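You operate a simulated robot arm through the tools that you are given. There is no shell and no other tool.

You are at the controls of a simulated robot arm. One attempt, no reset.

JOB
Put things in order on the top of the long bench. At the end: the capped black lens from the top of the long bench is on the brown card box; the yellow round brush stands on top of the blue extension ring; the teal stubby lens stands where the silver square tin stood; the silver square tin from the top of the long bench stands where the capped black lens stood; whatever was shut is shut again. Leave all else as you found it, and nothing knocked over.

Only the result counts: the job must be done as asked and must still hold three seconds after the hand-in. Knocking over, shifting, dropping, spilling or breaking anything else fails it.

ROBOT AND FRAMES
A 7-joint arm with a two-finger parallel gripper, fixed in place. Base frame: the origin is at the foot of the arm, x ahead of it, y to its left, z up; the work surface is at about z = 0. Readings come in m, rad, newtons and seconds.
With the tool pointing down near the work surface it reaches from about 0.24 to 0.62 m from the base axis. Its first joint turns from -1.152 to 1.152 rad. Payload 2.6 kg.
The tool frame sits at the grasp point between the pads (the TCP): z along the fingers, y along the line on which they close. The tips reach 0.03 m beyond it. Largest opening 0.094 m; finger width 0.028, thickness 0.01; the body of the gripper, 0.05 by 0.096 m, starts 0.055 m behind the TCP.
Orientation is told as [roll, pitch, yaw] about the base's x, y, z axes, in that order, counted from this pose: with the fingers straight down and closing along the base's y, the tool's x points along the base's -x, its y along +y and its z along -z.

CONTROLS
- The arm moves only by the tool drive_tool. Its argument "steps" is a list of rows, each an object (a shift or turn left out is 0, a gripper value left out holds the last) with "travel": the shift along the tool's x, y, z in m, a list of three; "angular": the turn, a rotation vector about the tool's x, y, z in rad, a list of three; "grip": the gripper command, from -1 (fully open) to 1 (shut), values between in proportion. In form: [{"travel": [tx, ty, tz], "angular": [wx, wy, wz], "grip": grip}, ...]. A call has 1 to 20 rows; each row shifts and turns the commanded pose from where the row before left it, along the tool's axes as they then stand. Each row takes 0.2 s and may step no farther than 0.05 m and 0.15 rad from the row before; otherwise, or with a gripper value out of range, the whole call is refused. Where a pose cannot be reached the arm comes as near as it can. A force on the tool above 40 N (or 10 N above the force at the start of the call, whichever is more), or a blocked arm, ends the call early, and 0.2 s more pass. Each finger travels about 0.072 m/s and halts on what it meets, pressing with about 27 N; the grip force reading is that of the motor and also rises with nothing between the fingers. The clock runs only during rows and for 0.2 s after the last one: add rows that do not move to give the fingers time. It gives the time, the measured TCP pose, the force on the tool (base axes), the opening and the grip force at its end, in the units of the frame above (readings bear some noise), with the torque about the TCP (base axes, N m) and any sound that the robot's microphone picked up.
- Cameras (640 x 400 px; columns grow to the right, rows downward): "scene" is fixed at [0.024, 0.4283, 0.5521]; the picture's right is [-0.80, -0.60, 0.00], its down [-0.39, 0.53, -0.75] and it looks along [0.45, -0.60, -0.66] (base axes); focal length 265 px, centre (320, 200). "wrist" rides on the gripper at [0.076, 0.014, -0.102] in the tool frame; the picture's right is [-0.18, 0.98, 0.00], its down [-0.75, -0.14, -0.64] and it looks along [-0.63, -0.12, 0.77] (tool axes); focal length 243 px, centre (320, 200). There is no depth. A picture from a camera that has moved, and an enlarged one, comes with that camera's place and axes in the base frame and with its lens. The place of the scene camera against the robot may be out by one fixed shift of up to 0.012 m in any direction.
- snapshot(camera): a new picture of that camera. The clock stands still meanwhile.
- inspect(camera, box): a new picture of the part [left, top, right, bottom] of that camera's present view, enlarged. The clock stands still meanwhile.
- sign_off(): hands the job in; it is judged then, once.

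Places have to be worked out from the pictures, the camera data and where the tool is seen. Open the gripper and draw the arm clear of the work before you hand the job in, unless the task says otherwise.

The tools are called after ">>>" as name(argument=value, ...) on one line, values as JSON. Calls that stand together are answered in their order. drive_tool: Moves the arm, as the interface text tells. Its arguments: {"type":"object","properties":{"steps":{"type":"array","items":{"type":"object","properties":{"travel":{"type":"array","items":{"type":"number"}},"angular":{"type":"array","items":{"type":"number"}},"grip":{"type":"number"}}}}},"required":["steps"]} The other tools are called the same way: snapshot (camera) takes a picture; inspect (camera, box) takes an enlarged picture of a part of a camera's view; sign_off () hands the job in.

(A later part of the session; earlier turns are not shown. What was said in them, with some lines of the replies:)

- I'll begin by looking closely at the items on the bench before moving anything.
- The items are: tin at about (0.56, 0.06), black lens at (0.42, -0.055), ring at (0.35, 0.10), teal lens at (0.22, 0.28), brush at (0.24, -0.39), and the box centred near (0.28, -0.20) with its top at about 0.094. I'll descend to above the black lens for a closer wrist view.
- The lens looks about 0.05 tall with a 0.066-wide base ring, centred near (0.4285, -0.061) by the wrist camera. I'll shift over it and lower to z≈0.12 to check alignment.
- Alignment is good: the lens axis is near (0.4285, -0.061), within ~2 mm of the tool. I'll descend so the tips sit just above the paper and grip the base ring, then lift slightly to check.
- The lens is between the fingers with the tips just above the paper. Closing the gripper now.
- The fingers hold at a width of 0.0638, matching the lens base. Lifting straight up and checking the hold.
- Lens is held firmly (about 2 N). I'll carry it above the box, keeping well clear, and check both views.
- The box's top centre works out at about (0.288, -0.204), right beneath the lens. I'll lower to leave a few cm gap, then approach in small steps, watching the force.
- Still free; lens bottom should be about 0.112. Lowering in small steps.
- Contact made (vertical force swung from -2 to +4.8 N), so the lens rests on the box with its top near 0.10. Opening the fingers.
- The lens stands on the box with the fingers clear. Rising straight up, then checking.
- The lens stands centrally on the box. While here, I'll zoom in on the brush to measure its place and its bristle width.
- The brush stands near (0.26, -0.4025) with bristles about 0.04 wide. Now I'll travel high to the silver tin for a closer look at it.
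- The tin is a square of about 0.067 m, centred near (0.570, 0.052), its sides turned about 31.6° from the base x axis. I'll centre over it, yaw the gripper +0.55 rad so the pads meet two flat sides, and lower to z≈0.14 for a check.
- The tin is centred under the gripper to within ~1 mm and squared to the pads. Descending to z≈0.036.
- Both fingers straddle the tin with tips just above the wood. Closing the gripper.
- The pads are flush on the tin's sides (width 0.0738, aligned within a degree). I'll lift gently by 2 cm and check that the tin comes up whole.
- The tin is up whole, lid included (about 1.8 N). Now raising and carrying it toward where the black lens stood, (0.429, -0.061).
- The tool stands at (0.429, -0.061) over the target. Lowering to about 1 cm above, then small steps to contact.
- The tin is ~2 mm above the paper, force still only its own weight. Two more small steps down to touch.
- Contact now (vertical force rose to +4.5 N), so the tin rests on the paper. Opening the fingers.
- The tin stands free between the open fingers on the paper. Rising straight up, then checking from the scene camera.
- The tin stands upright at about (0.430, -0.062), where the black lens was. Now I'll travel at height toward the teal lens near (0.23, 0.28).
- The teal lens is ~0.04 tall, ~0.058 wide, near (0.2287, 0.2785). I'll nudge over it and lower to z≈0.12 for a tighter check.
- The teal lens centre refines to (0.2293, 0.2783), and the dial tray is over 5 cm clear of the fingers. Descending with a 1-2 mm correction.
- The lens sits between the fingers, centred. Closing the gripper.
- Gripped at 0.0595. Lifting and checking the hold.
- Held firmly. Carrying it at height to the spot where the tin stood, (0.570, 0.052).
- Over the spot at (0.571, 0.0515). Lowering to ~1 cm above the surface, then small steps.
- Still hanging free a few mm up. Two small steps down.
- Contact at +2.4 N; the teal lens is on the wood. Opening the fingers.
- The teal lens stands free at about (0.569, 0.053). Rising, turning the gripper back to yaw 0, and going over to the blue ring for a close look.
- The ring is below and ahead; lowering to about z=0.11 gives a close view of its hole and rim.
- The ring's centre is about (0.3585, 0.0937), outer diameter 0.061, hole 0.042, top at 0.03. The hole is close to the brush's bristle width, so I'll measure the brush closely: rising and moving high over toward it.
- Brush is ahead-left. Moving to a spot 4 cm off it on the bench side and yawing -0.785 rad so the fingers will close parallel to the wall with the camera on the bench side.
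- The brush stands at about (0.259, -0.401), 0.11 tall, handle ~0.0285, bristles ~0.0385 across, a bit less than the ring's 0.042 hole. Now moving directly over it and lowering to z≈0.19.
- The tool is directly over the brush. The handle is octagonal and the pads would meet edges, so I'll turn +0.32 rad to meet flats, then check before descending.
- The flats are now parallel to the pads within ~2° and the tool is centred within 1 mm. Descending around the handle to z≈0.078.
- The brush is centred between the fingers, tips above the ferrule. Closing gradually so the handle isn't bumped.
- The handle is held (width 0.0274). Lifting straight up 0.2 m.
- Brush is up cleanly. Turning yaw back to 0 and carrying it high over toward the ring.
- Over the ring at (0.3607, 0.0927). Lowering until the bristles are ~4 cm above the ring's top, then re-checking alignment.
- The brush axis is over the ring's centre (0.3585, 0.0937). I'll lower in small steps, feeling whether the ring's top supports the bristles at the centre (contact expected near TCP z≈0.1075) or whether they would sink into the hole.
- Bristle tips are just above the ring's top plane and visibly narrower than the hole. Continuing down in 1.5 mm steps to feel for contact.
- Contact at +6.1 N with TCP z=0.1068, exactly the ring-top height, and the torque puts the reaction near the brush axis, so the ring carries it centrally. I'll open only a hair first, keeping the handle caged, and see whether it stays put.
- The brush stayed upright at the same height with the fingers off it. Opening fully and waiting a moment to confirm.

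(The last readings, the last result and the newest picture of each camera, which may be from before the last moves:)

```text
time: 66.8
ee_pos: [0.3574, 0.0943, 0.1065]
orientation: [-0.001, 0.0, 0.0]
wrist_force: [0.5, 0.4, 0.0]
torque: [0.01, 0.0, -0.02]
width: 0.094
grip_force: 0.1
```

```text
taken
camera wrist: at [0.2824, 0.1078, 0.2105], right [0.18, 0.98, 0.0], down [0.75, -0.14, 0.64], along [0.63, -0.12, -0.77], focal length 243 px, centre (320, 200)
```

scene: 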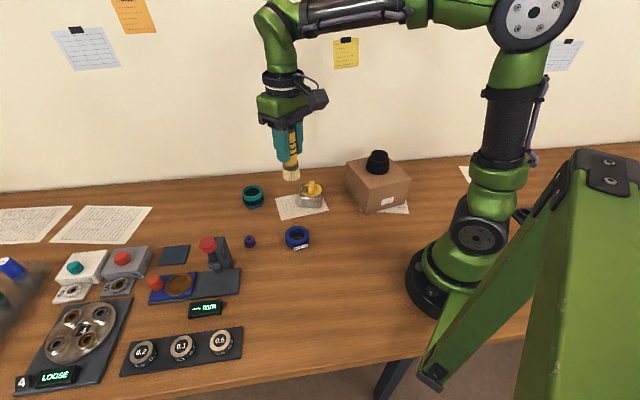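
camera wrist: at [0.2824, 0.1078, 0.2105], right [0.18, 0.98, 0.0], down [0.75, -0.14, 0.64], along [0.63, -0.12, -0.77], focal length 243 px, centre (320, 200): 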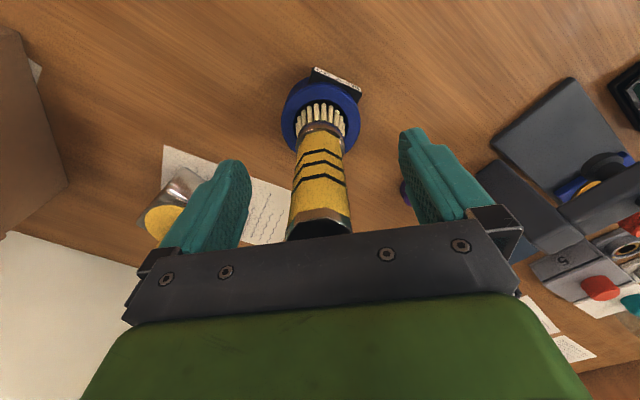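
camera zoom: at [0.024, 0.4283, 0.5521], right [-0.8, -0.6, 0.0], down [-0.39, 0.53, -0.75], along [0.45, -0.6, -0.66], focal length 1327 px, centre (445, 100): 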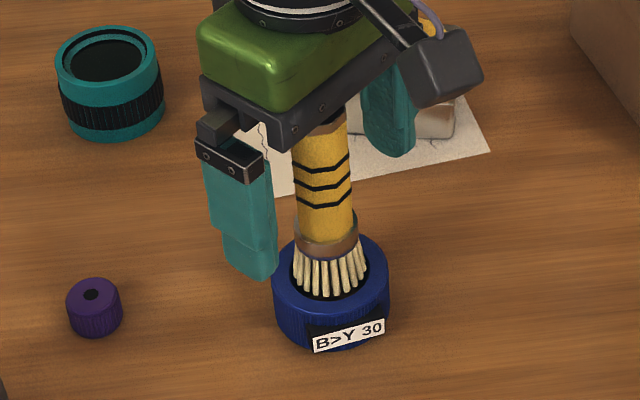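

The brush stands freely on the ring. Rising straight up, then moving off toward the starting pose.

>>> drive_tool(steps=[{"travel": [0, 0, -0.02]}, {"travel": [0, 0, -0.04]}, {"travel": [0, 0, -0.04]}, {"travel": [0, 0, -0.05]}, {"travel": [0, 0, -0.05]}, {"travel": [0, 0, -0.04]}, {"travel": [-0.034, -0.04, 0]}, {"travel": [-0.034, -0.04, 0]}, {"travel": [0, -0.027, 0]}, {"travel": [0, 0, 0]}, {"travel": [0, 0, 0]}, {"travel": [0, 0, 0]}])

>>> snapshot(camera="scene")

>>> snapshot(camera="wrist")

>>> inspect(camera="scene", box=[220, 130, 440, 268])

>>> inspect(camera="scene", box=[0, 220, 330, 400])

```text
refused: row 7 steps farther than a row can; nothing moved
```

```text
taken
```

scene: 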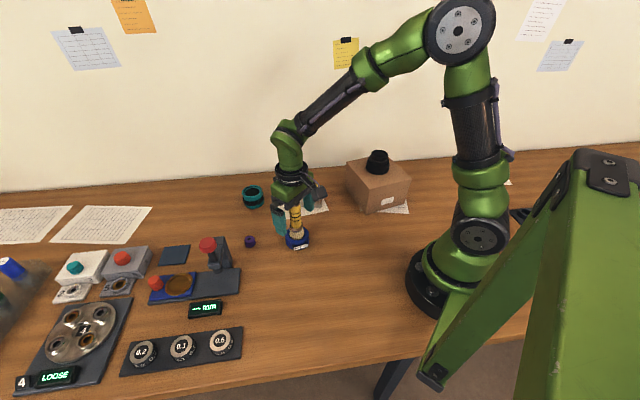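

```text
taken
camera wrist: at [0.2824, 0.1078, 0.2105], right [0.18, 0.98, 0.0], down [0.75, -0.14, 0.64], along [0.63, -0.12, -0.77], focal length 243 px, centre (320, 200)
```

wrist: 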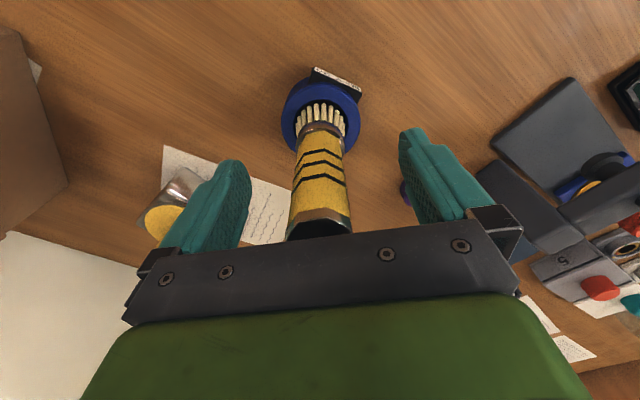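

```text
2.90 times, centred on (330, 199) of scene
camera zoom: at [0.024, 0.4283, 0.5521], right [-0.8, -0.6, 0.0], down [-0.39, 0.53, -0.75], along [0.45, -0.6, -0.66], focal length 769 px, centre (291, 203)
```

zoom: 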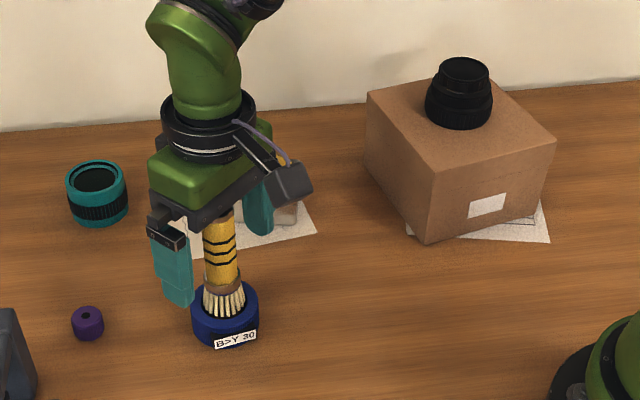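

```text
1.94 times, centred on (165, 310) of scene
camera zoom: at [0.024, 0.4283, 0.5521], right [-0.8, -0.6, 0.0], down [-0.39, 0.53, -0.75], along [0.45, -0.6, -0.66], focal length 515 px, centre (621, -13)
```

zoom: 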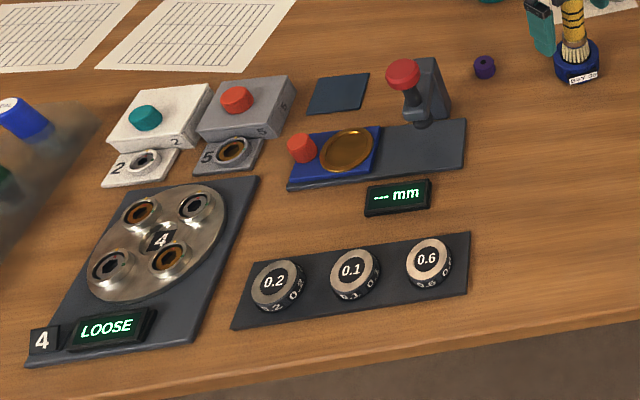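

That call was refused since one sideways row was a touch over the 0.05 m limit; nothing moved. Repeating with a pure vertical rise first and smaller lateral rows.

>>> drive_tool(steps=[{"travel": [0, 0, -0.02]}, {"travel": [0, 0, -0.04]}, {"travel": [0, 0, -0.04]}, {"travel": [0, 0, -0.04]}, {"travel": [0, 0, -0.04]}, {"travel": [0, 0, -0.04]}, {"travel": [-0.023, -0.035, 0]}, {"travel": [-0.023, -0.035, 0]}, {"travel": [-0.023, -0.036, 0]}, {"travel": [0, 0, 0]}, {"travel": [0, 0, 0]}, {"travel": [0, 0, 0]}])

>>> snapshot(camera="scene")

>>> snapshot(camera="wrist")

>>> inspect(camera="scene", box=[220, 130, 440, 268])

```text
time: 69.4
ee_pos: [0.4261, -0.0124, 0.329]
orientation: [0.001, 0.0, 0.001]
wrist_force: [-0.2, -0.7, -0.2]
torque: [0.0, 0.0, 0.02]
width: 0.0942
grip_force: 0.0
```

```text
taken
```

scene: 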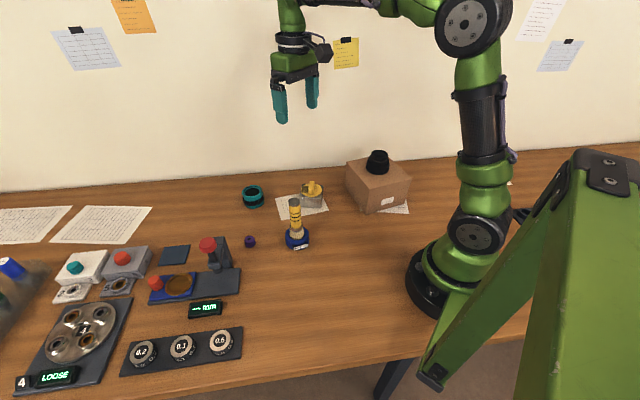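

```text
taken
camera wrist: at [0.3498, 0.0019, 0.432], right [0.18, 0.98, 0.0], down [0.75, -0.14, 0.64], along [0.63, -0.12, -0.77], focal length 243 px, centre (320, 200)
```

wrist: 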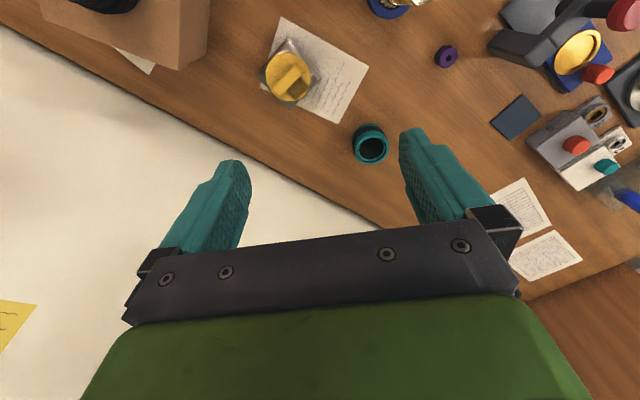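

```text
2.90 times, centred on (330, 199) of scene
camera zoom: at [0.024, 0.4283, 0.5521], right [-0.8, -0.6, 0.0], down [-0.39, 0.53, -0.75], along [0.45, -0.6, -0.66], focal length 769 px, centre (291, 203)
```

zoom: 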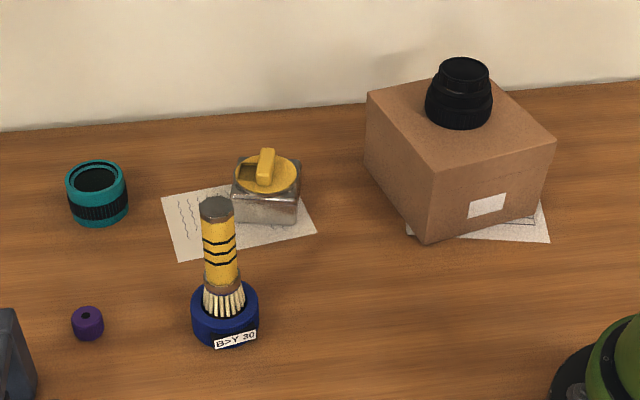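

All four placements hold. The black lens is on the box, the tin is on the paper where the lens stood, the teal lens is on the tin's old spot, and the brush stands on the ring with its top at about 0.14. Nothing else has moved, nothing was opened, and the gripper is open and clear, so I'm handing in.

>>> sign_off()

```text
The job is handed in.
```

The job is handed in, with all four placements in place in the last pictures and the arm drawn clear with the gripper open. I have no verdict back from the judging yet.

- **Capped black lens:** it stands upright near the middle of the brown card box's top.
- **Silver square tin:** it stands on the paper where the black lens stood, within about 2 mm, with its lid still on.
- **Teal stubby lens:** it stands where the tin stood, within about 2 mm.
- **Yellow round brush:** it stands upright on the blue extension ring. Its bristles look narrower than the ring's hole, but on lowering I felt contact at the height of the ring's top. With the fingers off, the brush stayed at that height.

I opened nothing, so there was nothing to shut again. Nothing else looks moved or knocked over in the last pictures. One move was refused because it exceeded the step limit; the arm did not move, and I repeated it with smaller steps.
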